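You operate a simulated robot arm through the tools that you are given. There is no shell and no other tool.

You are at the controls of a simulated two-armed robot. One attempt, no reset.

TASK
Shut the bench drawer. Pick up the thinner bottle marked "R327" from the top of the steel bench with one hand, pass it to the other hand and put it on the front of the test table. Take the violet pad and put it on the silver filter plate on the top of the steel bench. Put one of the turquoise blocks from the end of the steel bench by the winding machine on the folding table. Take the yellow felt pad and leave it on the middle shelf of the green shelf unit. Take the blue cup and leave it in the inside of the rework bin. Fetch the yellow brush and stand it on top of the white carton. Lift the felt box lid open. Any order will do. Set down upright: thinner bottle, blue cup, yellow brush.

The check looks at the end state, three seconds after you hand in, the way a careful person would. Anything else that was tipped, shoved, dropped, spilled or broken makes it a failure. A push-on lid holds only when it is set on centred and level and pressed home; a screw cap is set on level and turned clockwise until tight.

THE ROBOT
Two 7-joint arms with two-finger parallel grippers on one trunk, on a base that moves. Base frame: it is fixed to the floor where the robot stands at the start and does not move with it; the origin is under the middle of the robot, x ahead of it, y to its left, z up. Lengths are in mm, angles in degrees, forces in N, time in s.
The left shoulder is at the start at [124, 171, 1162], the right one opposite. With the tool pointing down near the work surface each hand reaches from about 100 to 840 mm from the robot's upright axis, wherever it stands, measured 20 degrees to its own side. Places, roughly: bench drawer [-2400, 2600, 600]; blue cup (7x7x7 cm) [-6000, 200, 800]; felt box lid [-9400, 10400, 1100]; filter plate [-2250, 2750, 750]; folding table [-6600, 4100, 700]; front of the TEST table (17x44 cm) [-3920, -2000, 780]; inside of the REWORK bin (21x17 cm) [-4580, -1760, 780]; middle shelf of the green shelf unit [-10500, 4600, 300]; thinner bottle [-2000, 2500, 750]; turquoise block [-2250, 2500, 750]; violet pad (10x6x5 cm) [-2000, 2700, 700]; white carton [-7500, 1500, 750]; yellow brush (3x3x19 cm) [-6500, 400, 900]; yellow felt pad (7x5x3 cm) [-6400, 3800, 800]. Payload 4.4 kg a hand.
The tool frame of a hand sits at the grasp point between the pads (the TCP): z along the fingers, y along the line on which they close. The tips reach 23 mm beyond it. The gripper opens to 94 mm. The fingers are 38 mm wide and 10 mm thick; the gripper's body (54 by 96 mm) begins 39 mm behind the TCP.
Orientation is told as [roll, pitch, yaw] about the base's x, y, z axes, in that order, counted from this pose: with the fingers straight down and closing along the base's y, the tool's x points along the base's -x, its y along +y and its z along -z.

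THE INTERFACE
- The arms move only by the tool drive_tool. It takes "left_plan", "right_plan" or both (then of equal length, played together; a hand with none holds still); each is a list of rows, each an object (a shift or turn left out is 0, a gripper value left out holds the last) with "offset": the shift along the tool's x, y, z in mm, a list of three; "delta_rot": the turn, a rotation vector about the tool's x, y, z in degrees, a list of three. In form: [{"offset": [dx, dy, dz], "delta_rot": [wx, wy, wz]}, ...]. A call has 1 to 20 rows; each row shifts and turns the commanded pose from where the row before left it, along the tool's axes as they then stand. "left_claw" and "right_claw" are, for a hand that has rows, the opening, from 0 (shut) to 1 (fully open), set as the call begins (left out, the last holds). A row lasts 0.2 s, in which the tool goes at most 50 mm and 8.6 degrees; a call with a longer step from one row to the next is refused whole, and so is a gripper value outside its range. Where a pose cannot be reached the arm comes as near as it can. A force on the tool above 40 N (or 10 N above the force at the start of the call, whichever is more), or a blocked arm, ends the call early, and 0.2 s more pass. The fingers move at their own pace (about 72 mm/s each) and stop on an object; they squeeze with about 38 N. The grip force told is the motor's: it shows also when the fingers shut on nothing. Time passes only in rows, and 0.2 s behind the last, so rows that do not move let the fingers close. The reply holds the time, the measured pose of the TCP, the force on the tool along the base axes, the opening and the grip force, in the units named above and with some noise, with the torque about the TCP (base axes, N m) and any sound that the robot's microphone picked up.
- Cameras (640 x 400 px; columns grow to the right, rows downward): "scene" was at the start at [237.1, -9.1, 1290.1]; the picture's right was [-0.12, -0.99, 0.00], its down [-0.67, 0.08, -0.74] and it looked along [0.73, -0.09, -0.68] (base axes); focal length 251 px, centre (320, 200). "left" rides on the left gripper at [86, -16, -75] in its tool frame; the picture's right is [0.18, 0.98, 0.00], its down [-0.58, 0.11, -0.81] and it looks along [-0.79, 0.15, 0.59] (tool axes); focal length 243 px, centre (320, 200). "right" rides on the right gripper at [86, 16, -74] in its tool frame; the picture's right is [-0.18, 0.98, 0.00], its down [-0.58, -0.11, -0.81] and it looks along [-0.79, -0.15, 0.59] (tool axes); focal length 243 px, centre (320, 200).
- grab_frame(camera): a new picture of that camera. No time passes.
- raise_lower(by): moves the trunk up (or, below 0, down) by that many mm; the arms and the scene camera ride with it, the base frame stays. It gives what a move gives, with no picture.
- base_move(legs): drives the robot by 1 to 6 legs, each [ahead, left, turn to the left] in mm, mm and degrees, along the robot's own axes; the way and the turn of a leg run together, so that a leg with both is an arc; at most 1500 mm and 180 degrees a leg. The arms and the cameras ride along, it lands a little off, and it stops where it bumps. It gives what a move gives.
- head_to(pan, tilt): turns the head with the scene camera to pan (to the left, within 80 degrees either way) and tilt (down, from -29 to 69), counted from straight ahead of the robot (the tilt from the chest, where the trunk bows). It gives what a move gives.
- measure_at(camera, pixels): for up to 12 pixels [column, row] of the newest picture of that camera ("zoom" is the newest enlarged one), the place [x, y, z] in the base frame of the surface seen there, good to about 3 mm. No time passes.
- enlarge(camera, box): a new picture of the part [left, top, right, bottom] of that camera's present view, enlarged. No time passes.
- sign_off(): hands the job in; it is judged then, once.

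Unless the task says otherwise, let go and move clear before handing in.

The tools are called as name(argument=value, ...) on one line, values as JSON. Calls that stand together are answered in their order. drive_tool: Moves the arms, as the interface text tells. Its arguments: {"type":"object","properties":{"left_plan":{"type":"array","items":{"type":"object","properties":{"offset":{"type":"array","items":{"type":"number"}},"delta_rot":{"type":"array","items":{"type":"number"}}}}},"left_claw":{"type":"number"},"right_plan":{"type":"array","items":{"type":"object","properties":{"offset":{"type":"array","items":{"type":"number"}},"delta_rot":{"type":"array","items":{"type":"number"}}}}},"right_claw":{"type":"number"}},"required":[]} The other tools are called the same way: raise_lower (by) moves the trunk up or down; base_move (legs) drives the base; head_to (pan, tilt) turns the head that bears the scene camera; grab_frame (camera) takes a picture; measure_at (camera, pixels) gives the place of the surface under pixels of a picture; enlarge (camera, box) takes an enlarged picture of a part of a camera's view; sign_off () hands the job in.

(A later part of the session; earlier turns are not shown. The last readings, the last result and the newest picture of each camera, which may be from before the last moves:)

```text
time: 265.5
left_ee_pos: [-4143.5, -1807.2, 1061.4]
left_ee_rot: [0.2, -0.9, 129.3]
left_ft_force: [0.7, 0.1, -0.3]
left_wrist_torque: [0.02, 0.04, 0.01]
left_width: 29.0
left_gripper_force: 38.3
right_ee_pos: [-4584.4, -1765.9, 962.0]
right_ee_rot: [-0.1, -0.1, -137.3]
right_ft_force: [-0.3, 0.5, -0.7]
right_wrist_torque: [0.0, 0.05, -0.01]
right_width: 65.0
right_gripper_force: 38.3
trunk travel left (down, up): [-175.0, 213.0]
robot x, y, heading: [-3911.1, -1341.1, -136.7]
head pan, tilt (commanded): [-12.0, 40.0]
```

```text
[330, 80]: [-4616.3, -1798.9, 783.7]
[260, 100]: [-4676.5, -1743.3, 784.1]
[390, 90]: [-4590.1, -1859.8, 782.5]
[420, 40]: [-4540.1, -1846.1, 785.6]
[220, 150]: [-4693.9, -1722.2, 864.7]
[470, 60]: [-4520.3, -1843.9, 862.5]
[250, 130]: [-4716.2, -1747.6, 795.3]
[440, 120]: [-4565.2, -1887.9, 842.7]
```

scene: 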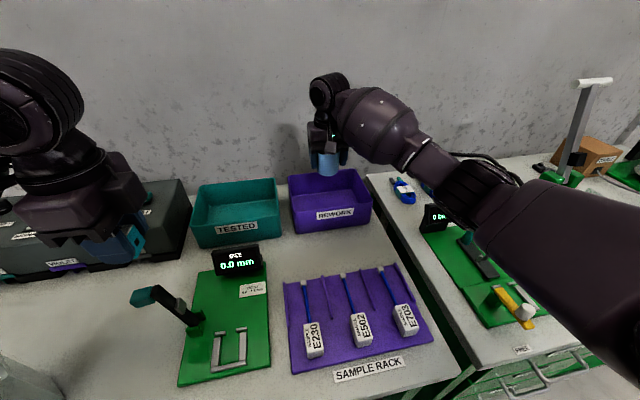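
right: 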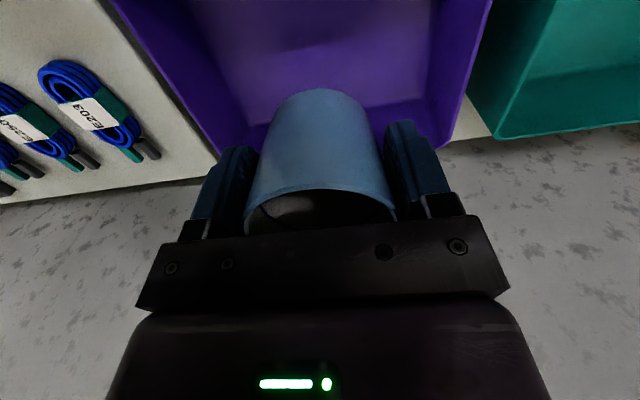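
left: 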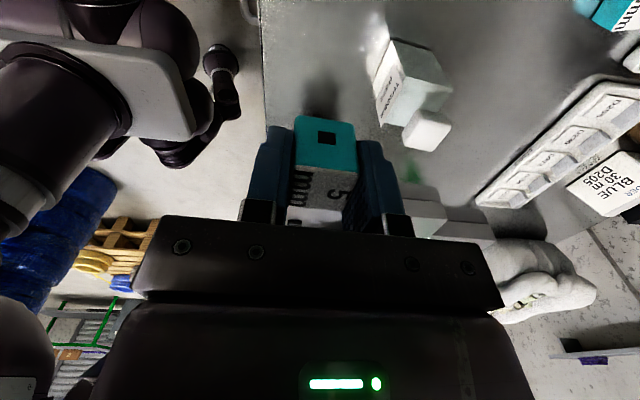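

Bin floor is z≈783.5, so contact should be at TCP ≈ 828. Descending.

drive_tool(right_plan=[{"offset": [0, 0, 8]}, {"offset": [0, 0, 14]}, {"offset": [0, 0, 16]}, {"offset": [0, 0, 16]}, {"offset": [0, 0, 16]}, {"offset": [0, 0, 16]}, {"offset": [0, 0, 14]}, {"offset": [0, 0, 12]}, {"offset": [0, 0, 8]}, {"offset": [0, 0, 5]}, {"offset": [0, 0, 3]}, {"offset": [0, 0, 0]}])

grab_frame(camera="right")

grab_frame(camera="scene")

```text
time: 268.1
left_ee_pos: [-4144.1, -1807.2, 1060.3]
left_ee_rot: [0.2, -1.0, 129.2]
left_ft_force: [0.2, 0.1, -0.3]
left_wrist_torque: [-0.06, -0.01, 0.01]
left_width: 29.2
left_gripper_force: 38.3
right_ee_pos: [-4584.7, -1764.5, 835.1]
right_ee_rot: [-0.1, -0.1, -137.4]
right_ft_force: [-0.5, -0.2, -1.2]
right_wrist_torque: [-0.02, 0.01, 0.01]
right_width: 65.1
right_gripper_force: 37.9
trunk travel left (down, up): [-175.0, 213.0]
robot x, y, heading: [-3911.7, -1340.8, -136.5]
head pan, tilt (commanded): [-12.0, 40.0]
```

```text
taken
```

right: 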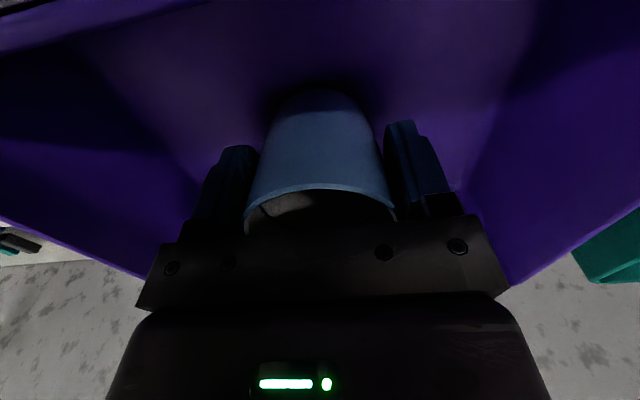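

```text
taken
```

scene: 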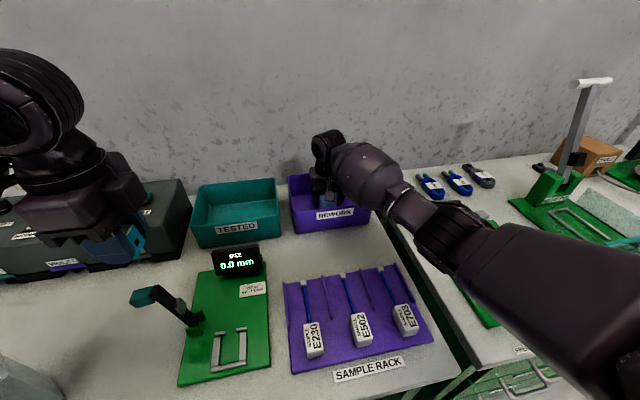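

Cup is inside the bin. Lowering the last ~7 mm.

drive_tool(right_plan=[{"offset": [0, 0, 2]}, {"offset": [0, 0, 2]}, {"offset": [0, 0, 2]}, {"offset": [0, 0, 0]}])

```text
time: 269.1
left_ee_pos: [-4144.0, -1807.2, 1061.8]
left_ee_rot: [0.2, -0.9, 129.2]
left_ft_force: [0.4, -0.2, 0.1]
left_wrist_torque: [-0.02, -0.01, -0.01]
left_width: 29.1
left_gripper_force: 38.0
right_ee_pos: [-4586.2, -1763.7, 828.8]
right_ee_rot: [0.0, -0.1, -137.3]
right_ft_force: [0.0, 0.5, -1.4]
right_wrist_torque: [0.02, 0.0, -0.02]
right_width: 64.7
right_gripper_force: 38.4
trunk travel left (down, up): [-175.0, 213.0]
robot x, y, heading: [-3911.1, -1338.4, -136.5]
head pan, tilt (commanded): [-12.0, 40.0]
```

drive_tool(right_plan=[{"offset": [0, 0, 1]}, {"offset": [0, 0, 1]}, {"offset": [0, 0, 0]}])

```text
time: 269.9
left_ee_pos: [-4143.6, -1807.1, 1061.8]
left_ee_rot: [0.1, -0.9, 129.2]
left_ft_force: [0.2, 0.0, -0.1]
left_wrist_torque: [0.01, 0.0, 0.01]
left_width: 28.7
left_gripper_force: 37.7
right_ee_pos: [-4584.2, -1765.9, 827.9]
right_ee_rot: [-0.1, 0.0, -137.3]
right_ft_force: [-0.3, -0.1, -0.3]
right_wrist_torque: [0.01, -0.01, 0.01]
right_width: 64.9
right_gripper_force: 37.7
trunk travel left (down, up): [-175.0, 213.0]
robot x, y, heading: [-3908.1, -1338.4, -136.7]
head pan, tilt (commanded): [-12.0, 40.0]
```

drive_tool(right_plan=[{"offset": [0, 0, 1]}, {"offset": [0, 0, 1]}, {"offset": [0, 0, 0]}])

```text
time: 270.7
left_ee_pos: [-4144.1, -1806.6, 1060.9]
left_ee_rot: [0.2, -1.0, 129.2]
left_ft_force: [-0.8, 0.2, -0.7]
left_wrist_torque: [0.01, -0.02, 0.01]
left_width: 29.1
left_gripper_force: 37.7
right_ee_pos: [-4584.1, -1764.9, 825.5]
right_ee_rot: [-0.2, 0.1, -137.4]
right_ft_force: [0.7, 0.2, -0.5]
right_wrist_torque: [-0.02, -0.01, 0.01]
right_width: 64.8
right_gripper_force: 37.4
trunk travel left (down, up): [-175.0, 213.0]
robot x, y, heading: [-3909.6, -1339.6, -136.4]
head pan, tilt (commanded): [-12.0, 40.0]
```

drive_tool(right_plan=[{"offset": [0, 0, 1]}, {"offset": [0, 0, 1]}, {"offset": [0, 0, 0]}])

```text
time: 271.5
left_ee_pos: [-4144.3, -1807.1, 1062.0]
left_ee_rot: [0.2, -1.0, 129.2]
left_ft_force: [-0.3, 0.4, 0.0]
left_wrist_torque: [-0.01, -0.01, 0.07]
left_width: 28.9
left_gripper_force: 37.9
right_ee_pos: [-4585.0, -1763.2, 824.3]
right_ee_rot: [-0.1, -0.1, -137.4]
right_ft_force: [-0.3, 0.6, 1.8]
right_wrist_torque: [-0.05, 0.0, 0.0]
right_width: 64.9
right_gripper_force: 38.5
trunk travel left (down, up): [-175.0, 213.0]
robot x, y, heading: [-3911.5, -1338.5, -136.4]
head pan, tilt (commanded): [-12.0, 40.0]
```

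Contact (+1.8 N). Opening and rising.

drive_tool(right_plan=[{"offset": [0, 0, 0]}, {"offset": [0, 0, 0]}, {"offset": [0, 0, 0]}, {"offset": [0, 0, -10]}, {"offset": [0, 0, -25]}, {"offset": [0, 0, -40]}, {"offset": [0, 0, -40]}, {"offset": [0, 0, -40]}], right_claw=1)

grab_frame(camera="right")

grab_frame(camera="scene")

```text
time: 273.3
left_ee_pos: [-4143.2, -1806.8, 1061.5]
left_ee_rot: [0.3, -0.9, 129.1]
left_ft_force: [-0.3, 0.5, 0.2]
left_wrist_torque: [-0.05, 0.01, -0.01]
left_width: 29.0
left_gripper_force: 38.0
right_ee_pos: [-4585.3, -1761.6, 981.1]
right_ee_rot: [-0.1, -0.2, -137.4]
right_ft_force: [0.4, 0.7, 0.2]
right_wrist_torque: [0.0, 0.02, 0.01]
right_width: 93.9
right_gripper_force: 0.0
trunk travel left (down, up): [-175.0, 213.0]
robot x, y, heading: [-3910.9, -1341.0, -136.5]
head pan, tilt (commanded): [-12.0, 40.0]
```

```text
taken
```

right: 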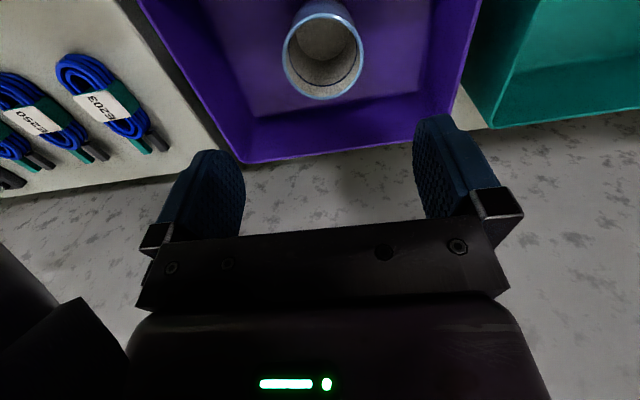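

```text
taken
```

scene: 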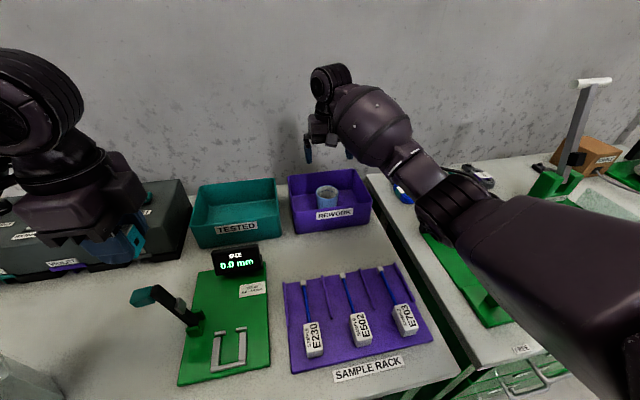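

The cup stands upright in the REWORK bin. Retracting the right arm and checking the area.

drive_tool(right_plan=[{"offset": [40, -10, 0]}, {"offset": [40, -10, 0]}, {"offset": [40, -10, 0]}, {"offset": [40, -10, 0]}, {"offset": [40, -10, 0]}, {"offset": [40, -10, 0]}, {"offset": [20, 0, 0]}])

grab_frame(camera="scene")

```text
time: 274.9
left_ee_pos: [-4144.8, -1806.6, 1060.8]
left_ee_rot: [0.2, -1.0, 129.2]
left_ft_force: [-0.5, -0.8, -0.4]
left_wrist_torque: [-0.02, -0.03, 0.01]
left_width: 29.3
left_gripper_force: 38.1
right_ee_pos: [-4435.5, -1543.7, 978.8]
right_ee_rot: [0.0, 0.0, -137.5]
right_ft_force: [0.7, -0.5, -0.2]
right_wrist_torque: [-0.04, 0.01, -0.04]
right_width: 93.8
right_gripper_force: 0.0
trunk travel left (down, up): [-175.0, 213.0]
robot x, y, heading: [-3909.2, -1340.1, -136.5]
head pan, tilt (commanded): [-12.0, 40.0]
```

```text
taken
```

scene: 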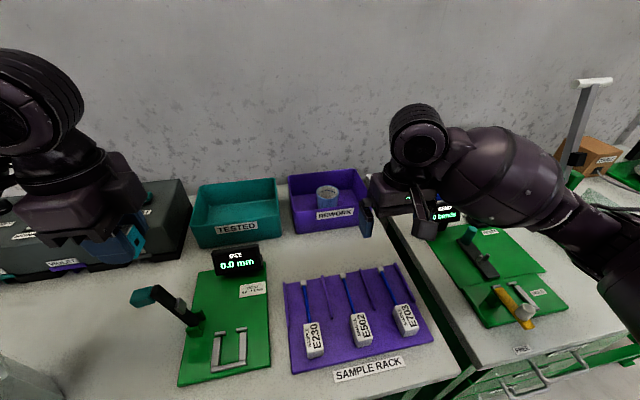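

Everything is in place at the TEST table. Backing off and heading right toward the brush.

base_move(legs=[[-560, 0, 0], [0, -1450, 0], [0, -1420, 0]])

head_to(pan=-10, tilt=25)

grab_frame(camera="scene")

```text
time: 302.8
left_ee_pos: [-5709.1, 700.9, 1061.8]
left_ee_rot: [0.2, -1.0, 127.3]
left_ft_force: [-0.9, 0.8, 0.6]
left_wrist_torque: [-0.02, 0.02, -0.02]
left_width: 28.9
left_gripper_force: 37.9
right_ee_pos: [-5991.5, 975.2, 980.3]
right_ee_rot: [-0.1, -0.1, -139.3]
right_ft_force: [-0.2, -0.4, -0.5]
right_wrist_torque: [0.01, -0.06, 0.01]
right_width: 93.8
right_gripper_force: 0.1
trunk travel left (down, up): [-175.0, 213.0]
robot x, y, heading: [-5460.8, 1163.0, -138.3]
head pan, tilt (commanded): [-12.0, 40.0]
```

```text
time: 303.6
left_ee_pos: [-5708.9, 702.2, 1060.8]
left_ee_rot: [0.2, -1.0, 127.1]
left_ft_force: [0.9, 0.1, -0.4]
left_wrist_torque: [0.01, -0.05, -0.01]
left_width: 28.9
left_gripper_force: 38.1
right_ee_pos: [-5991.7, 975.2, 979.5]
right_ee_rot: [-0.2, -0.2, -139.4]
right_ft_force: [0.0, -0.8, 0.7]
right_wrist_torque: [0.01, -0.02, 0.0]
right_width: 94.1
right_gripper_force: 0.0
trunk travel left (down, up): [-175.0, 213.0]
robot x, y, heading: [-5457.2, 1165.6, -138.5]
head pan, tilt (commanded): [-10.0, 25.0]
```

```text
taken
```

scene: 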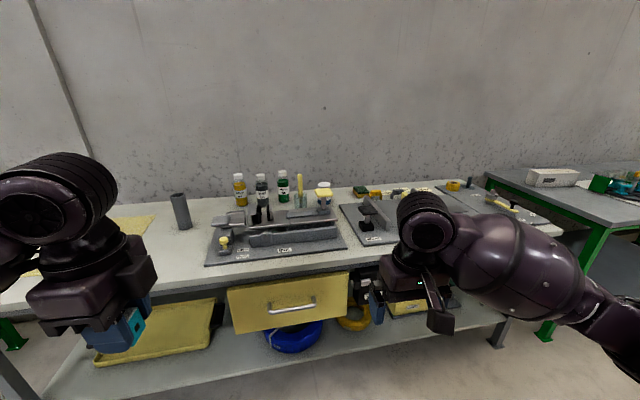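

Brush in a glass at (299,190); white carton at (553,177) on the next bench. Enlarging both.

enlarge(camera="scene", box=[220, 155, 380, 265])

measure_at(camera="zoom", pixels=[[290, 75], [290, 110], [290, 165], [275, 150], [310, 150], [300, 190], [260, 90], [380, 120], [210, 200], [300, 330], [450, 215]])

enlarge(camera="scene", box=[480, 140, 640, 240])

measure_at(camera="zoom", pixels=[[200, 120], [390, 118], [200, 170], [385, 170], [290, 125], [300, 190], [290, 150], [500, 330]])

```text
3.64 times, centred on (300, 210) of scene
```

zoom: 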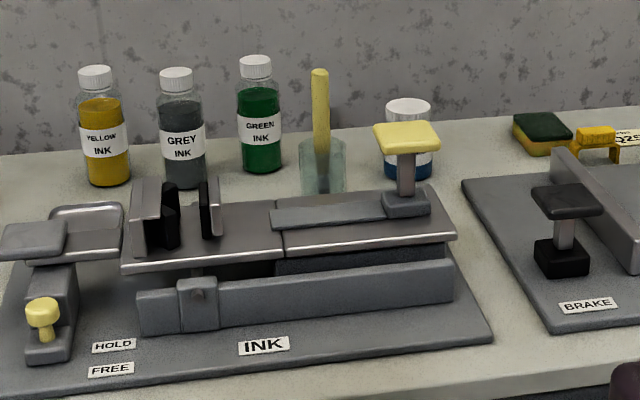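

```text
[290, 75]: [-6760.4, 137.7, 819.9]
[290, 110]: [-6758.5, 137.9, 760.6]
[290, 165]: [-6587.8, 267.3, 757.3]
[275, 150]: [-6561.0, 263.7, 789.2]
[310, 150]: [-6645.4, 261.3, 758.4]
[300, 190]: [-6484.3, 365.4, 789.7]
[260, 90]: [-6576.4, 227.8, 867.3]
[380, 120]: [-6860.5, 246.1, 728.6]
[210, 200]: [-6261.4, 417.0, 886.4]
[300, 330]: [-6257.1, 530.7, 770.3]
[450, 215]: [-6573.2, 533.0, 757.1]
```

```text
4.00 times, centred on (560, 190) of scene
```

zoom: 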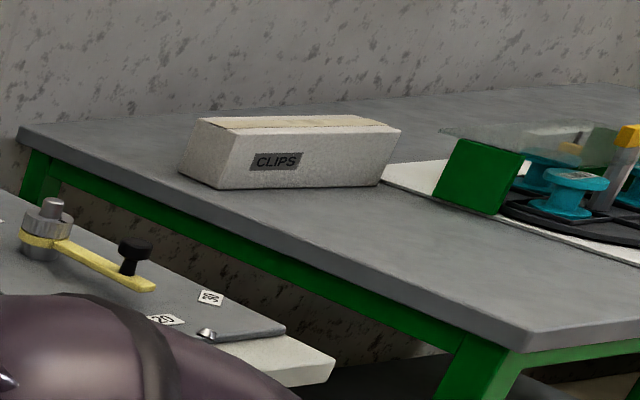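

```text
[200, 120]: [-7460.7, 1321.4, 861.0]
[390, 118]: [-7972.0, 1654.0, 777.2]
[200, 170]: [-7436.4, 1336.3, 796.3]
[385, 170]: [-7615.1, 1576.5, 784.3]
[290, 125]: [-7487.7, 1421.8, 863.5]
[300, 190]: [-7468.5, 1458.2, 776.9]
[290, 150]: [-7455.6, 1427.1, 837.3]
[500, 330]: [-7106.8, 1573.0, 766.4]
```

The carton "CLIPS" top is at z≈862. I'll move closer to the brush and then measure it precisely.

measure_at(camera="scene", pixels=[[180, 297], [340, 268], [295, 305], [235, 300], [410, 260], [320, 193]])

base_move(legs=[[440, 0, 1.5]])

head_to(pan=-8, tilt=32)

grab_frame(camera="scene")

```text
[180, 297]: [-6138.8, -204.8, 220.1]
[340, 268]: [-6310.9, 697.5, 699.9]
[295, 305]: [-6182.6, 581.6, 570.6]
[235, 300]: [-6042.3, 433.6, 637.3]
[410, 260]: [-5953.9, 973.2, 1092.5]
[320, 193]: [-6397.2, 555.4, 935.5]
```

```text
time: 306.3
left_ee_pos: [-6027.3, 404.8, 1061.0]
left_ee_rot: [0.3, -1.0, 128.2]
left_ft_force: [-0.3, 0.1, -0.3]
left_wrist_torque: [-0.01, -0.01, -0.01]
left_width: 29.1
left_gripper_force: 37.5
right_ee_pos: [-6315.2, 673.7, 978.7]
right_ee_rot: [-0.1, 0.0, -138.4]
right_ft_force: [0.1, -0.6, 0.0]
right_wrist_torque: [-0.01, 0.02, 0.02]
right_width: 93.8
right_gripper_force: 0.0
trunk travel left (down, up): [-175.0, 213.0]
robot x, y, heading: [-5784.3, 866.9, -137.1]
head pan, tilt (commanded): [-10.0, 25.0]
```

```text
time: 306.9
left_ee_pos: [-6026.0, 404.2, 1062.1]
left_ee_rot: [0.2, -1.0, 128.1]
left_ft_force: [0.0, -0.4, -0.8]
left_wrist_torque: [-0.01, 0.02, -0.01]
left_width: 29.1
left_gripper_force: 38.2
right_ee_pos: [-6312.7, 672.5, 980.0]
right_ee_rot: [-0.1, -0.2, -138.5]
right_ft_force: [0.0, 0.3, 0.4]
right_wrist_torque: [0.03, -0.05, 0.03]
right_width: 94.1
right_gripper_force: 0.0
trunk travel left (down, up): [-175.0, 213.0]
robot x, y, heading: [-5785.9, 869.4, -137.6]
head pan, tilt (commanded): [-8.0, 32.0]
```

```text
taken
```

scene: 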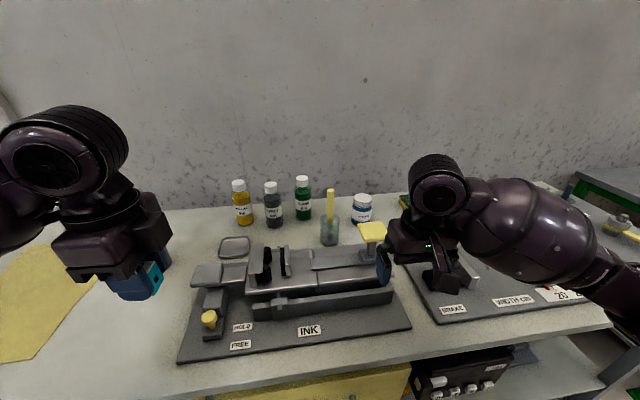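

Closer view of brush at (330,205). Enlarging for exact position.

enlarge(camera="scene", box=[280, 170, 400, 260])

```text
4.44 times, centred on (340, 215) of scene
```

zoom: 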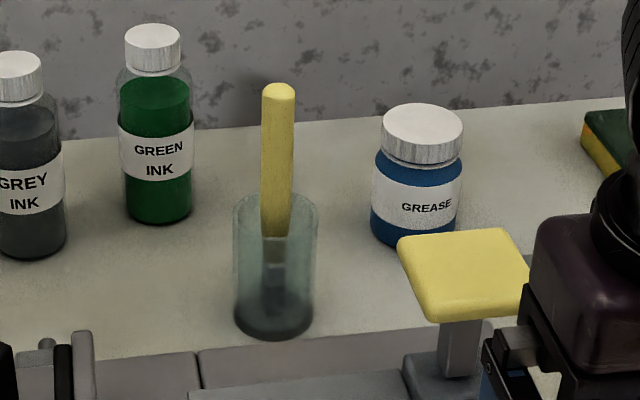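

measure_at(camera="zoom", pixels=[[278, 90], [277, 120], [275, 160], [274, 190], [270, 220], [240, 210], [315, 215], [275, 240], [272, 330], [420, 130], [155, 45], [460, 270]])

```text
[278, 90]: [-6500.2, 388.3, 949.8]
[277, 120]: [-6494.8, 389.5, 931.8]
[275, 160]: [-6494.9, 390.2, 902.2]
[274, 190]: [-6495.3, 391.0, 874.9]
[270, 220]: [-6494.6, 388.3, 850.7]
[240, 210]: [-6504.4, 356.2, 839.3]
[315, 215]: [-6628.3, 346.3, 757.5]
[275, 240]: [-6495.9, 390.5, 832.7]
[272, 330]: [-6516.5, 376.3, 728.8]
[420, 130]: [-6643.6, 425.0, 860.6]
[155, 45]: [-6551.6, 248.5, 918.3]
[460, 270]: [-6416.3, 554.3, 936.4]
```

Brush axis is about (-6507,383), top z≈951; a post with a yellow pad (z 936) sits where my forearm would pass. I'll raise the trunk 200 mm so the forearm slopes upward, then move 120 mm closer.

raise_lower(by=200)

base_move(legs=[[120, 0, 0.5]])

head_to(pan=-8, tilt=45)

grab_frame(camera="scene")

enlarge(camera="scene", box=[260, 120, 400, 225])

```text
time: 309.1
left_ee_pos: [-6025.7, 405.4, 1261.2]
left_ee_rot: [0.2, -1.0, 128.2]
left_ft_force: [0.3, 0.8, -0.3]
left_wrist_torque: [0.0, -0.01, -0.02]
left_width: 29.1
left_gripper_force: 37.8
right_ee_pos: [-6313.6, 673.4, 1179.5]
right_ee_rot: [-0.1, 0.0, -138.5]
right_ft_force: [-0.8, 0.4, 0.3]
right_wrist_torque: [-0.05, -0.01, -0.03]
right_width: 93.8
right_gripper_force: 0.1
trunk travel left (down, up): [-375.0, 13.0]
robot x, y, heading: [-5784.7, 866.9, -137.3]
head pan, tilt (commanded): [-8.0, 32.0]
```

```text
time: 310.4
left_ee_pos: [-6110.7, 320.6, 1261.6]
left_ee_rot: [0.3, -1.0, 128.8]
left_ft_force: [0.6, 0.4, -1.2]
left_wrist_torque: [0.0, 0.02, 0.02]
left_width: 29.1
left_gripper_force: 37.5
right_ee_pos: [-6398.6, 587.7, 1179.9]
right_ee_rot: [0.0, 0.0, -137.7]
right_ft_force: [-0.2, 0.8, -0.4]
right_wrist_torque: [0.0, 0.01, 0.01]
right_width: 94.2
right_gripper_force: 0.0
trunk travel left (down, up): [-375.0, 13.0]
robot x, y, heading: [-5872.0, 789.0, -136.9]
head pan, tilt (commanded): [-8.0, 32.0]
```

```text
time: 311.1
left_ee_pos: [-6107.8, 321.7, 1262.3]
left_ee_rot: [0.2, -1.0, 128.7]
left_ft_force: [0.4, -0.2, -0.6]
left_wrist_torque: [0.0, -0.01, -0.01]
left_width: 28.9
left_gripper_force: 38.6
right_ee_pos: [-6397.8, 588.6, 1179.2]
right_ee_rot: [-0.1, -0.1, -137.8]
right_ft_force: [0.1, -0.4, 0.5]
right_wrist_torque: [0.01, 0.01, -0.01]
right_width: 93.8
right_gripper_force: 0.2
trunk travel left (down, up): [-375.0, 13.0]
robot x, y, heading: [-5868.8, 786.9, -136.7]
head pan, tilt (commanded): [-8.0, 45.0]
```

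```text
taken
```

scene: 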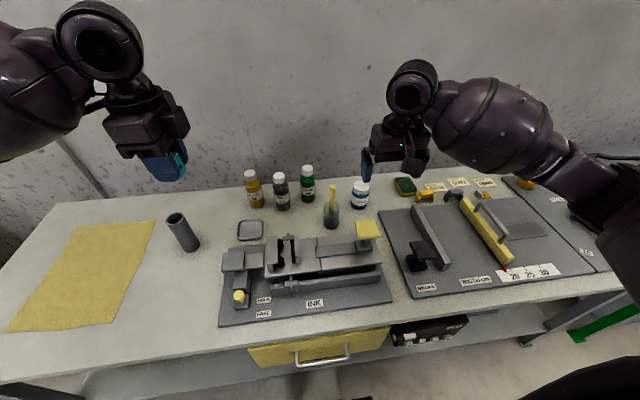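

```text
3.81 times, centred on (330, 172) of scene
```

zoom: 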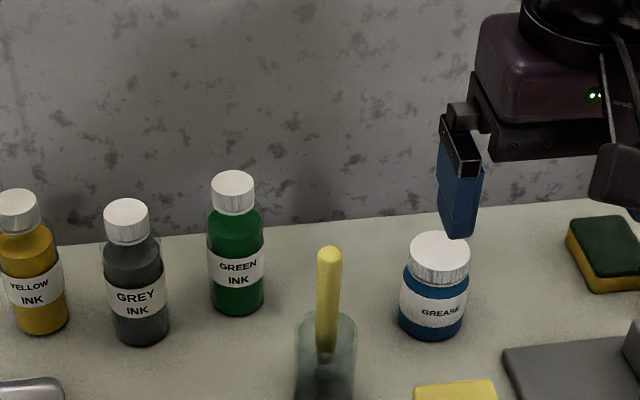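

Good elevated view. Measuring the brush handle again.

measure_at(camera="zoom", pixels=[[329, 252], [328, 270], [328, 300], [327, 335], [318, 300], [337, 300], [300, 325], [350, 325], [325, 380], [455, 390]])

```text
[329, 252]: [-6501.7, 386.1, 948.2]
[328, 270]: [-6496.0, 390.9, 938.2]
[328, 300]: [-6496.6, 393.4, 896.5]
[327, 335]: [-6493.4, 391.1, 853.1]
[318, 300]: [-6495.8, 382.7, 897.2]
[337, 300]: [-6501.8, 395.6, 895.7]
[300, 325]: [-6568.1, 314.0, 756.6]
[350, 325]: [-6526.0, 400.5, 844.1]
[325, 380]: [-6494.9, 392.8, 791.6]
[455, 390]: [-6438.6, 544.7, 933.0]
```

Handle centre ≈ (-6505,385), ~22 mm thick, top ≈ 951. Moving the right hand above it at height.

drive_tool(right_plan=[{"offset": [-36.1, 13.1, 0]}, {"offset": [-36.1, 13.1, 0]}, {"offset": [-36.1, 13.1, 0]}, {"offset": [-36.1, 13.1, 0]}, {"offset": [-36.1, 13.1, 0]}, {"offset": [-36.1, 13.1, 0]}, {"offset": [0, 0, 40]}, {"offset": [0, 0, 40]}, {"offset": [0, 0, 40]}, {"offset": [0, 0, 0]}], right_claw=1)

grab_frame(camera="right")

grab_frame(camera="scene")

```text
time: 313.3
left_ee_pos: [-6108.7, 322.9, 1262.6]
left_ee_rot: [0.2, -1.0, 128.6]
left_ft_force: [-0.4, -0.5, 0.4]
left_wrist_torque: [0.03, -0.03, 0.01]
left_width: 28.8
left_gripper_force: 37.9
right_ee_pos: [-6504.1, 382.5, 1059.4]
right_ee_rot: [-0.1, -0.1, -137.9]
right_ft_force: [0.6, 0.6, 0.4]
right_wrist_torque: [0.01, 0.02, 0.0]
right_width: 94.2
right_gripper_force: 0.0
trunk travel left (down, up): [-375.0, 13.0]
robot x, y, heading: [-5872.1, 787.7, -137.1]
head pan, tilt (commanded): [-8.0, 45.0]
```

```text
taken
```

right: 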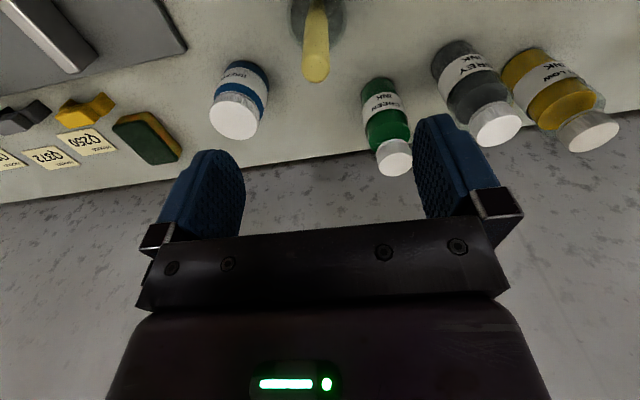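

```text
taken
```

scene: 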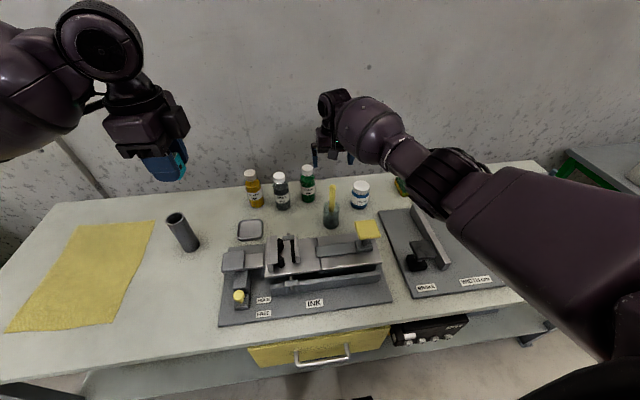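

Brush handle end is centred in the right view (316,70). Verify its top position from this camera.

measure_at(camera="right", pixels=[[316, 72], [316, 65], [306, 70], [326, 70], [316, 40], [395, 160], [235, 115], [305, 10]])

```text
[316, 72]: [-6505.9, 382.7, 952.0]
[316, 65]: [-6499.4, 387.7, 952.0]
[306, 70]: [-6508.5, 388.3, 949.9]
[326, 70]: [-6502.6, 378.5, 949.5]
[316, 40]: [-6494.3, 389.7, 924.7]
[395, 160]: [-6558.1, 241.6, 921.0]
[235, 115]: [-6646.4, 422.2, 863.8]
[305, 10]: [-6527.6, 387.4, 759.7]
```

Aligned within 2 mm. Descending to TCP z≈918.

drive_tool(right_plan=[{"offset": [0, 0, 40]}, {"offset": [0, 0, 40]}, {"offset": [0, 0, 30]}, {"offset": [0, 0, 18]}, {"offset": [0, 0, 8]}, {"offset": [0, 0, 4]}, {"offset": [0, 0, 0]}])

grab_frame(camera="right")

grab_frame(camera="scene")

```text
time: 314.9
left_ee_pos: [-6109.1, 322.5, 1261.1]
left_ee_rot: [0.2, -1.0, 128.7]
left_ft_force: [0.1, -0.6, -1.0]
left_wrist_torque: [-0.03, -0.02, 0.01]
left_width: 29.0
left_gripper_force: 38.3
right_ee_pos: [-6497.3, 394.1, 931.7]
right_ee_rot: [-0.1, -0.1, -137.7]
right_ft_force: [0.6, 0.2, 0.3]
right_wrist_torque: [-0.01, -0.01, -0.01]
right_width: 94.0
right_gripper_force: 0.0
right hand out of reach, approached as far as the arm can: row 3, 4
trunk travel left (down, up): [-375.0, 13.0]
robot x, y, heading: [-5872.0, 787.2, -137.0]
head pan, tilt (commanded): [-8.0, 45.0]
```

```text
taken
```

right: 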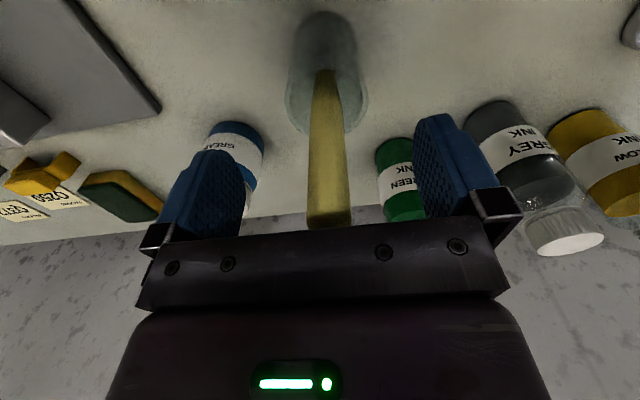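

```text
taken
```

scene: 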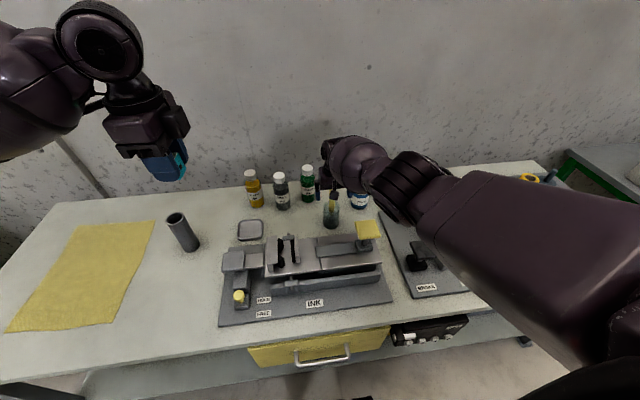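

The arm ran out of reach 13 mm short. I'll lift the hand clear, lower the trunk 90 mm to gain reach, and come down again.

drive_tool(right_plan=[{"offset": [0, 0, -40]}, {"offset": [0, 0, -40]}, {"offset": [0, 0, -40]}, {"offset": [0, 0, -30]}])

raise_lower(by=-90)

```text
time: 315.9
left_ee_pos: [-6108.1, 321.6, 1261.8]
left_ee_rot: [0.2, -1.1, 128.7]
left_ft_force: [-0.5, 0.3, -0.7]
left_wrist_torque: [0.0, 0.01, 0.0]
left_width: 29.0
left_gripper_force: 37.6
right_ee_pos: [-6499.0, 391.1, 1081.3]
right_ee_rot: [-0.1, 0.1, -138.0]
right_ft_force: [0.3, -1.0, -0.6]
right_wrist_torque: [-0.02, -0.03, 0.0]
right_width: 94.3
right_gripper_force: 0.1
trunk travel left (down, up): [-375.0, 13.0]
robot x, y, heading: [-5874.5, 788.1, -136.7]
head pan, tilt (commanded): [-8.0, 45.0]
```

```text
time: 317.1
left_ee_pos: [-6107.6, 322.8, 1172.6]
left_ee_rot: [0.3, -1.0, 128.7]
left_ft_force: [0.5, -0.2, -0.1]
left_wrist_torque: [-0.03, -0.01, -0.05]
left_width: 29.0
left_gripper_force: 37.8
right_ee_pos: [-6499.5, 393.1, 993.3]
right_ee_rot: [0.0, -0.2, -137.8]
right_ft_force: [0.2, -0.1, 0.3]
right_wrist_torque: [-0.04, 0.01, -0.04]
right_width: 93.9
right_gripper_force: 0.0
trunk travel left (down, up): [-285.0, 103.0]
robot x, y, heading: [-5871.0, 786.2, -137.2]
head pan, tilt (commanded): [-8.0, 45.0]
```

Now at z 993, tips above the brush. Shifting 10 mm ahead and descending to 918.

drive_tool(right_plan=[{"offset": [-9.8, 1.9, 0]}, {"offset": [0, 0, 0]}])

drive_tool(right_plan=[{"offset": [0, 0, 25]}, {"offset": [0, 0, 25]}, {"offset": [0, 0, 15]}, {"offset": [0, 0, 8]}, {"offset": [0, 0, 0]}])

grab_frame(camera="right")

grab_frame(camera="scene")

```text
time: 317.8
left_ee_pos: [-6108.7, 322.6, 1171.8]
left_ee_rot: [0.2, -1.0, 128.6]
left_ft_force: [0.1, 0.4, 0.1]
left_wrist_torque: [0.02, 0.02, -0.02]
left_width: 29.2
left_gripper_force: 38.0
right_ee_pos: [-6506.3, 386.5, 991.8]
right_ee_rot: [0.0, -0.1, -137.8]
right_ft_force: [0.9, 1.0, -0.3]
right_wrist_torque: [0.01, 0.0, -0.02]
right_width: 94.0
right_gripper_force: 0.1
trunk travel left (down, up): [-285.0, 103.0]
robot x, y, heading: [-5874.0, 784.1, -136.9]
head pan, tilt (commanded): [-8.0, 45.0]
```

```text
time: 318.9
left_ee_pos: [-6110.2, 321.1, 1171.9]
left_ee_rot: [0.2, -1.0, 128.8]
left_ft_force: [-0.3, 1.3, -1.0]
left_wrist_torque: [0.0, 0.01, 0.01]
left_width: 29.2
left_gripper_force: 38.2
right_ee_pos: [-6506.9, 386.3, 919.2]
right_ee_rot: [-0.1, -0.1, -137.8]
right_ft_force: [0.9, 0.4, 0.0]
right_wrist_torque: [-0.01, -0.02, 0.02]
right_width: 93.9
right_gripper_force: 0.0
trunk travel left (down, up): [-285.0, 103.0]
robot x, y, heading: [-5871.7, 787.1, -137.1]
head pan, tilt (commanded): [-8.0, 45.0]
```

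```text
taken
```

right: 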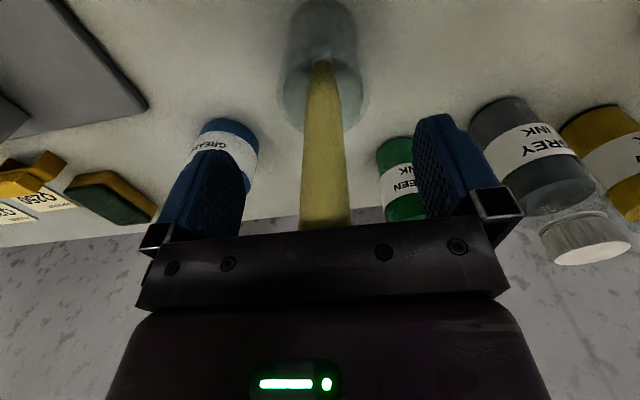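

```text
taken
```

scene: 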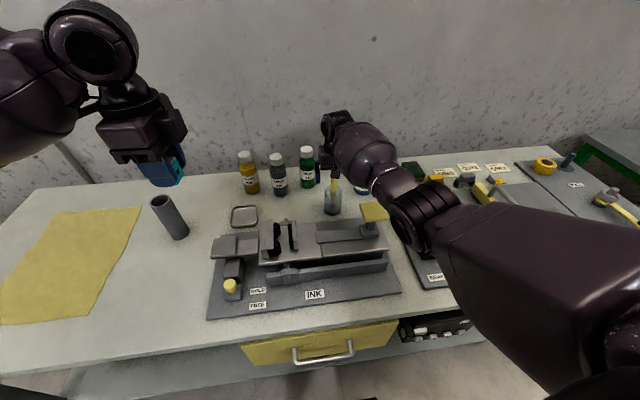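

Handle is between the fingers. Closing.

drive_tool(right_plan=[{"offset": [0, 0, 0]}, {"offset": [0, 0, 0]}, {"offset": [0, 0, 0]}, {"offset": [0, 0, 0]}, {"offset": [0, 0, 0]}, {"offset": [0, 0, 0]}], right_claw=0)

grab_frame(camera="right")

```text
time: 320.4
left_ee_pos: [-6108.9, 322.2, 1171.9]
left_ee_rot: [0.2, -1.0, 128.7]
left_ft_force: [0.3, 0.9, 0.0]
left_wrist_torque: [-0.01, 0.02, -0.01]
left_width: 28.8
left_gripper_force: 37.9
right_ee_pos: [-6507.9, 386.1, 919.5]
right_ee_rot: [-0.1, -0.1, -137.8]
right_ft_force: [-1.0, 1.3, 1.1]
right_wrist_torque: [0.06, 0.06, 0.04]
right_width: 20.7
right_gripper_force: 37.7
trunk travel left (down, up): [-285.0, 103.0]
robot x, y, heading: [-5868.0, 788.2, -136.8]
head pan, tilt (commanded): [-8.0, 45.0]
```

```text
taken
```

right: 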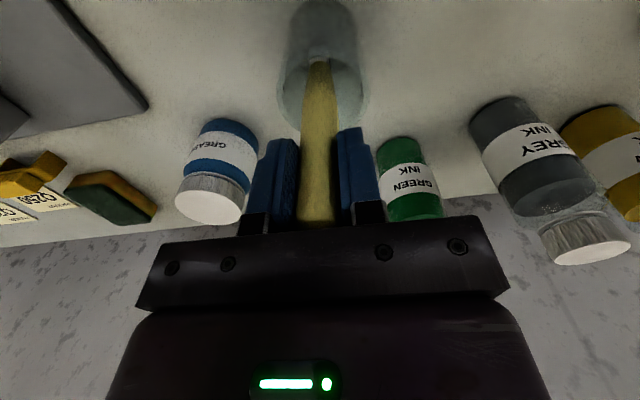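

Gripped (20.7 mm). Lifting straight up slowly out of the glass.

drive_tool(right_plan=[{"offset": [0, 0, -3]}, {"offset": [0, 0, -6]}, {"offset": [0, 0, -10]}, {"offset": [0, 0, -14]}, {"offset": [0, 0, -15]}, {"offset": [0, 0, -15]}, {"offset": [0, 0, -15]}, {"offset": [0, 0, -15]}, {"offset": [0, 0, -15]}, {"offset": [0, 0, -15]}, {"offset": [0, 0, -15]}, {"offset": [0, 0, -15]}, {"offset": [0, 0, -15]}, {"offset": [0, 0, -14]}, {"offset": [0, 0, -10]}, {"offset": [0, 0, -6]}])

grab_frame(camera="right")

grab_frame(camera="scene")

```text
time: 323.8
left_ee_pos: [-6109.5, 322.3, 1171.2]
left_ee_rot: [0.1, -1.1, 128.6]
left_ft_force: [-0.1, 0.4, -0.2]
left_wrist_torque: [-0.01, 0.01, 0.04]
left_width: 29.0
left_gripper_force: 37.8
right_ee_pos: [-6504.3, 385.2, 1117.5]
right_ee_rot: [0.0, 0.0, -137.8]
right_ft_force: [-0.4, 0.5, 1.2]
right_wrist_torque: [0.02, 0.03, -0.04]
right_width: 20.4
right_gripper_force: 37.9
trunk travel left (down, up): [-285.0, 103.0]
robot x, y, heading: [-5868.0, 784.5, -137.0]
head pan, tilt (commanded): [-8.0, 45.0]
```

```text
taken
```

right: 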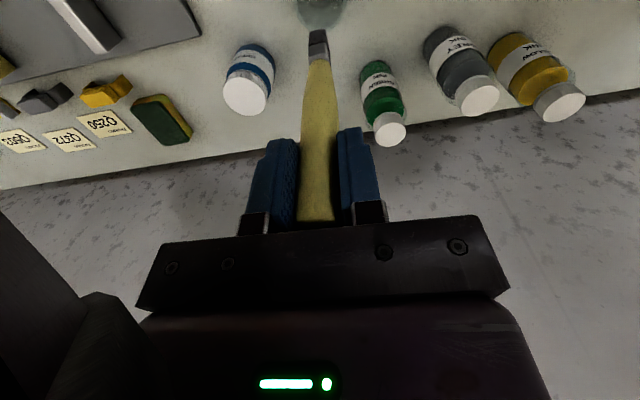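

```text
taken
```

scene: 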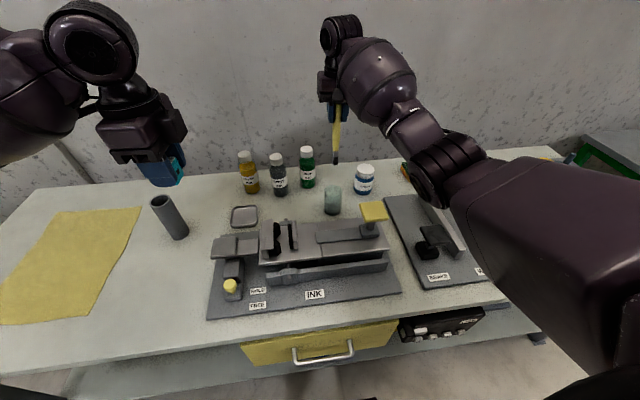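

The brush is out of the glass (tip at (335,160)), glass undisturbed. Raising a bit more and retracting gently.

drive_tool(right_plan=[{"offset": [0, 0, -8]}, {"offset": [0, 0, -14]}, {"offset": [4, 0, -14]}, {"offset": [12, 0, -6]}, {"offset": [18, 0, 0]}, {"offset": [20, 0, 0]}, {"offset": [20, 0, 0]}, {"offset": [20, 0, 0]}, {"offset": [20, 0, 0]}, {"offset": [20, 0, 0]}, {"offset": [20, 0, 0]}, {"offset": [20, 0, 0]}, {"offset": [20, 0, 0]}, {"offset": [20, 0, 0]}, {"offset": [14, 0, 0]}, {"offset": [8, 0, 0]}])

grab_frame(camera="scene")

grab_frame(camera="right")

```text
time: 327.1
left_ee_pos: [-6108.5, 321.9, 1171.8]
left_ee_rot: [0.2, -1.0, 128.7]
left_ft_force: [0.4, -0.4, -1.2]
left_wrist_torque: [0.0, -0.01, -0.01]
left_width: 29.2
left_gripper_force: 37.7
right_ee_pos: [-6329.8, 545.0, 1157.9]
right_ee_rot: [0.0, 0.0, -137.8]
right_ft_force: [-0.2, -0.1, -0.3]
right_wrist_torque: [0.03, 0.03, -0.03]
right_width: 21.2
right_gripper_force: 37.8
trunk travel left (down, up): [-285.0, 103.0]
robot x, y, heading: [-5873.1, 789.1, -136.9]
head pan, tilt (commanded): [-8.0, 45.0]
```

```text
taken
```

scene: 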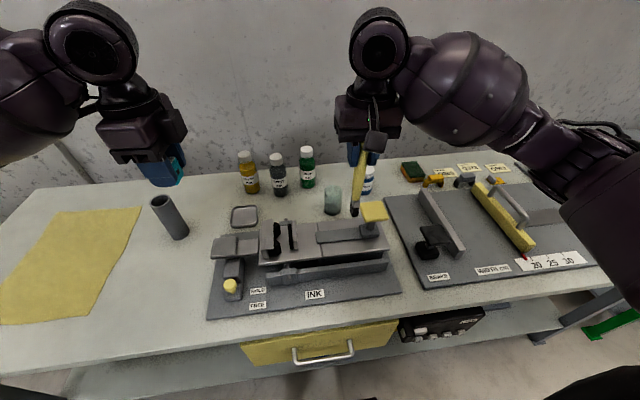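

```text
taken
```

right: 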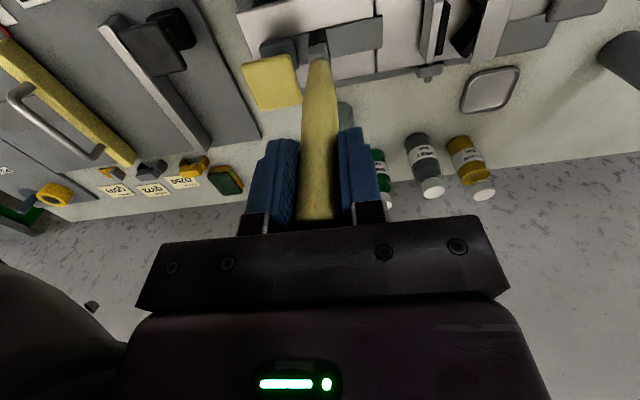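

Now backing up, then looking right along the benches.

base_move(legs=[[-430, 0, 0]])

head_to(pan=-60, tilt=25)

grab_frame(camera="scene")

```text
time: 329.8
left_ee_pos: [-5795.7, 610.4, 1172.1]
left_ee_rot: [0.1, -1.0, 129.0]
left_ft_force: [-0.8, 0.4, -0.4]
left_wrist_torque: [0.0, 0.02, 0.02]
left_width: 29.0
left_gripper_force: 37.9
right_ee_pos: [-6018.3, 831.4, 1158.3]
right_ee_rot: [-0.1, -0.1, -137.4]
right_ft_force: [0.3, -1.3, -0.5]
right_wrist_torque: [-0.03, -0.01, 0.01]
right_width: 21.0
right_gripper_force: 38.3
trunk travel left (down, up): [-285.0, 103.0]
robot x, y, heading: [-5561.3, 1078.6, -136.5]
head pan, tilt (commanded): [-8.0, 45.0]
```

```text
time: 331.0
left_ee_pos: [-5795.7, 611.0, 1171.2]
left_ee_rot: [0.2, -0.9, 129.1]
left_ft_force: [0.7, 0.0, 0.3]
left_wrist_torque: [0.03, -0.03, -0.02]
left_width: 28.9
left_gripper_force: 37.8
right_ee_pos: [-6020.2, 831.9, 1158.9]
right_ee_rot: [-0.1, 0.0, -137.6]
right_ft_force: [0.2, 0.9, 0.0]
right_wrist_torque: [0.02, 0.0, 0.02]
right_width: 21.2
right_gripper_force: 38.2
trunk travel left (down, up): [-285.0, 103.0]
robot x, y, heading: [-5559.9, 1077.2, -136.7]
head pan, tilt (commanded): [-60.0, 25.0]
```

```text
taken
```

scene: 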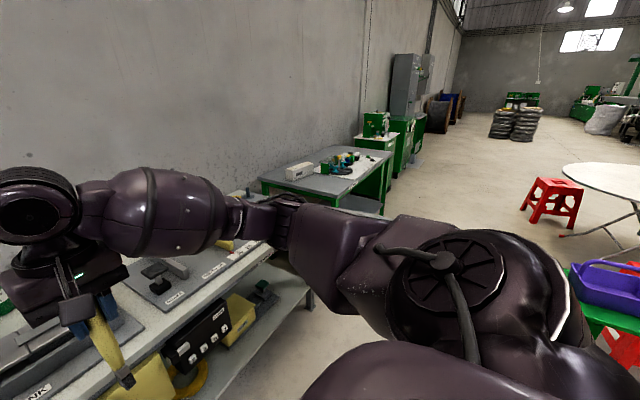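

The lane along the benches is clear; a purple basket on a green stand is at right (605,285). Measuring it and the carton.

measure_at(camera="scene", pixels=[[575, 300], [605, 330], [600, 290], [525, 205], [575, 170], [385, 215], [382, 170], [300, 170], [300, 165], [345, 192], [285, 182], [315, 300]])

enlarge(camera="scene", box=[250, 130, 410, 230])

```text
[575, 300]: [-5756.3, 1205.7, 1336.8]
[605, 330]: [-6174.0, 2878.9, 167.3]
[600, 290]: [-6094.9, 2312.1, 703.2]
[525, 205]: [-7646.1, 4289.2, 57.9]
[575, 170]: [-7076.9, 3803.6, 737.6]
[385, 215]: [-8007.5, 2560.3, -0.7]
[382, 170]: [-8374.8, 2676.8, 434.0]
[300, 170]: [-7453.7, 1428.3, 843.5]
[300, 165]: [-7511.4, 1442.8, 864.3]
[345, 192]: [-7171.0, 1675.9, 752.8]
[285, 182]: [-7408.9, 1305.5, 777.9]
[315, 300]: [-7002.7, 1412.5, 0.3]
```

```text
4.00 times, centred on (330, 180) of scene
```

zoom: 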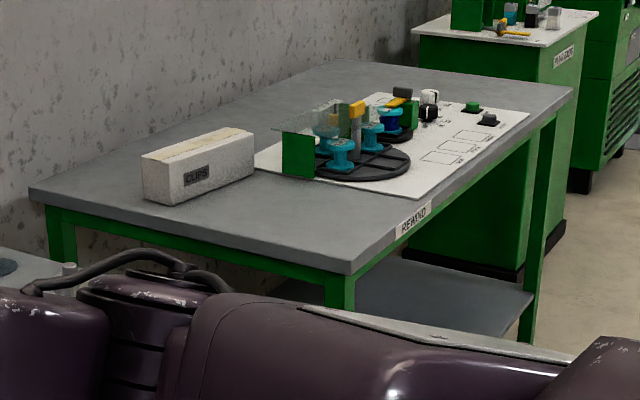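

Carton lies along the REWIND table's left part. Strafing right 1480 mm, slightly closer to the benches to clear the basket stand.

base_move(legs=[[90, -740, 0], [0, -740, 0]])

head_to(pan=-5, tilt=35)

grab_frame(camera="scene")

```text
time: 344.4
left_ee_pos: [-6875.1, 1636.5, 1172.9]
left_ee_rot: [0.2, -1.0, 128.2]
left_ft_force: [0.1, 0.3, -1.2]
left_wrist_torque: [0.04, 0.03, 0.0]
left_width: 28.9
left_gripper_force: 37.9
right_ee_pos: [-7094.7, 1861.0, 1158.5]
right_ee_rot: [-0.1, 0.0, -138.4]
right_ft_force: [0.6, 0.6, -0.4]
right_wrist_torque: [-0.02, 0.01, 0.0]
right_width: 21.1
right_gripper_force: 37.9
trunk travel left (down, up): [-285.0, 103.0]
robot x, y, heading: [-6635.0, 2100.6, -137.4]
head pan, tilt (commanded): [-60.0, 25.0]
```

```text
time: 345.6
left_ee_pos: [-6875.3, 1637.5, 1171.5]
left_ee_rot: [0.2, -1.0, 128.3]
left_ft_force: [-0.7, -0.3, 0.1]
left_wrist_torque: [-0.02, 0.01, 0.0]
left_width: 28.8
left_gripper_force: 38.3
right_ee_pos: [-7093.4, 1859.2, 1158.0]
right_ee_rot: [-0.1, 0.0, -138.3]
right_ft_force: [0.1, 0.2, -0.3]
right_wrist_torque: [0.02, 0.02, 0.01]
right_width: 21.1
right_gripper_force: 37.8
trunk travel left (down, up): [-285.0, 103.0]
robot x, y, heading: [-6637.3, 2097.5, -137.6]
head pan, tilt (commanded): [-5.0, 35.0]
```

```text
taken
```

scene: 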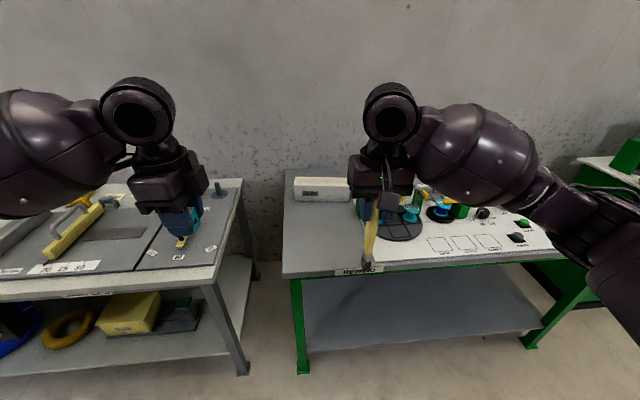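

Carton at (321,187). Enlarging to measure its top.

enlarge(camera="scene", box=[275, 150, 375, 225])

```text
5.33 times, centred on (325, 188) of scene
```

zoom: 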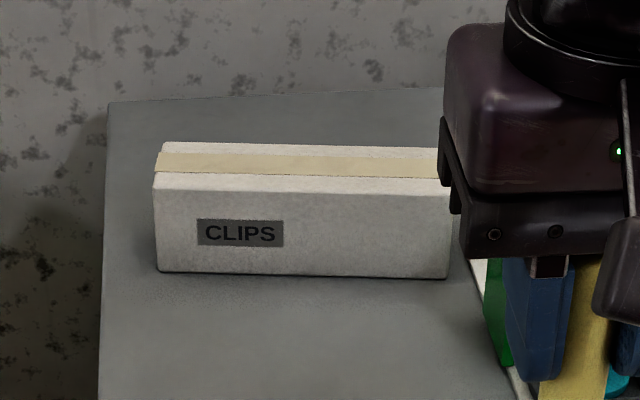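

measure_at(camera="zoom", pixels=[[165, 145], [158, 183], [430, 153], [440, 190], [300, 165], [300, 185], [300, 152], [300, 270], [230, 165], [370, 168]])

```text
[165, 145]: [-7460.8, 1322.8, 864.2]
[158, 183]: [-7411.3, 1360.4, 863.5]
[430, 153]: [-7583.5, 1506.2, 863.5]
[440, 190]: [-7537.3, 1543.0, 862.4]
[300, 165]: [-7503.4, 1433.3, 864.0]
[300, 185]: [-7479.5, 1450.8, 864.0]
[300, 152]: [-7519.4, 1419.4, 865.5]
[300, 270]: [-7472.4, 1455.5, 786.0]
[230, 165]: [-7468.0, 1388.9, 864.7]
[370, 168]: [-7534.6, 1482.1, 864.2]
```

Carton top centre ≈ (-7498,1433), z 864, ~65 mm deep. Now I'll check that the brush hangs vertical.

enlarge(camera="scene", box=[330, 190, 410, 280])

```text
4.44 times, centred on (370, 235) of scene
```

zoom: 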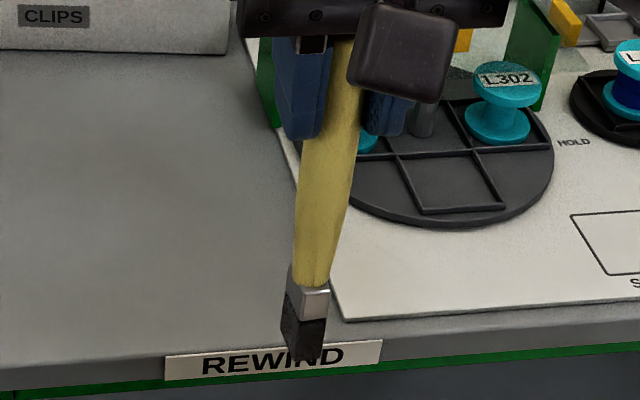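

measure_at(camera="zoom", pixels=[[340, 90], [330, 150], [323, 200], [317, 250], [312, 300], [305, 340], [303, 355], [298, 200], [350, 200], [300, 330], [322, 330]])

```text
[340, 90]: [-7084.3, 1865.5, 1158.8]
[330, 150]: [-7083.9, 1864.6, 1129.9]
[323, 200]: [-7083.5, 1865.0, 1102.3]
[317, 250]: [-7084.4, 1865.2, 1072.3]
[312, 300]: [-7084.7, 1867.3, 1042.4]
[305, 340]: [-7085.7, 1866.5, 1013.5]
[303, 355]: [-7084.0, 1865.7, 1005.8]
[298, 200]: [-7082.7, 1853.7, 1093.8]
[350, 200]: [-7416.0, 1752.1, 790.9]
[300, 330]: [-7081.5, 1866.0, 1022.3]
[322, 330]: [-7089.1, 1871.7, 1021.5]
```

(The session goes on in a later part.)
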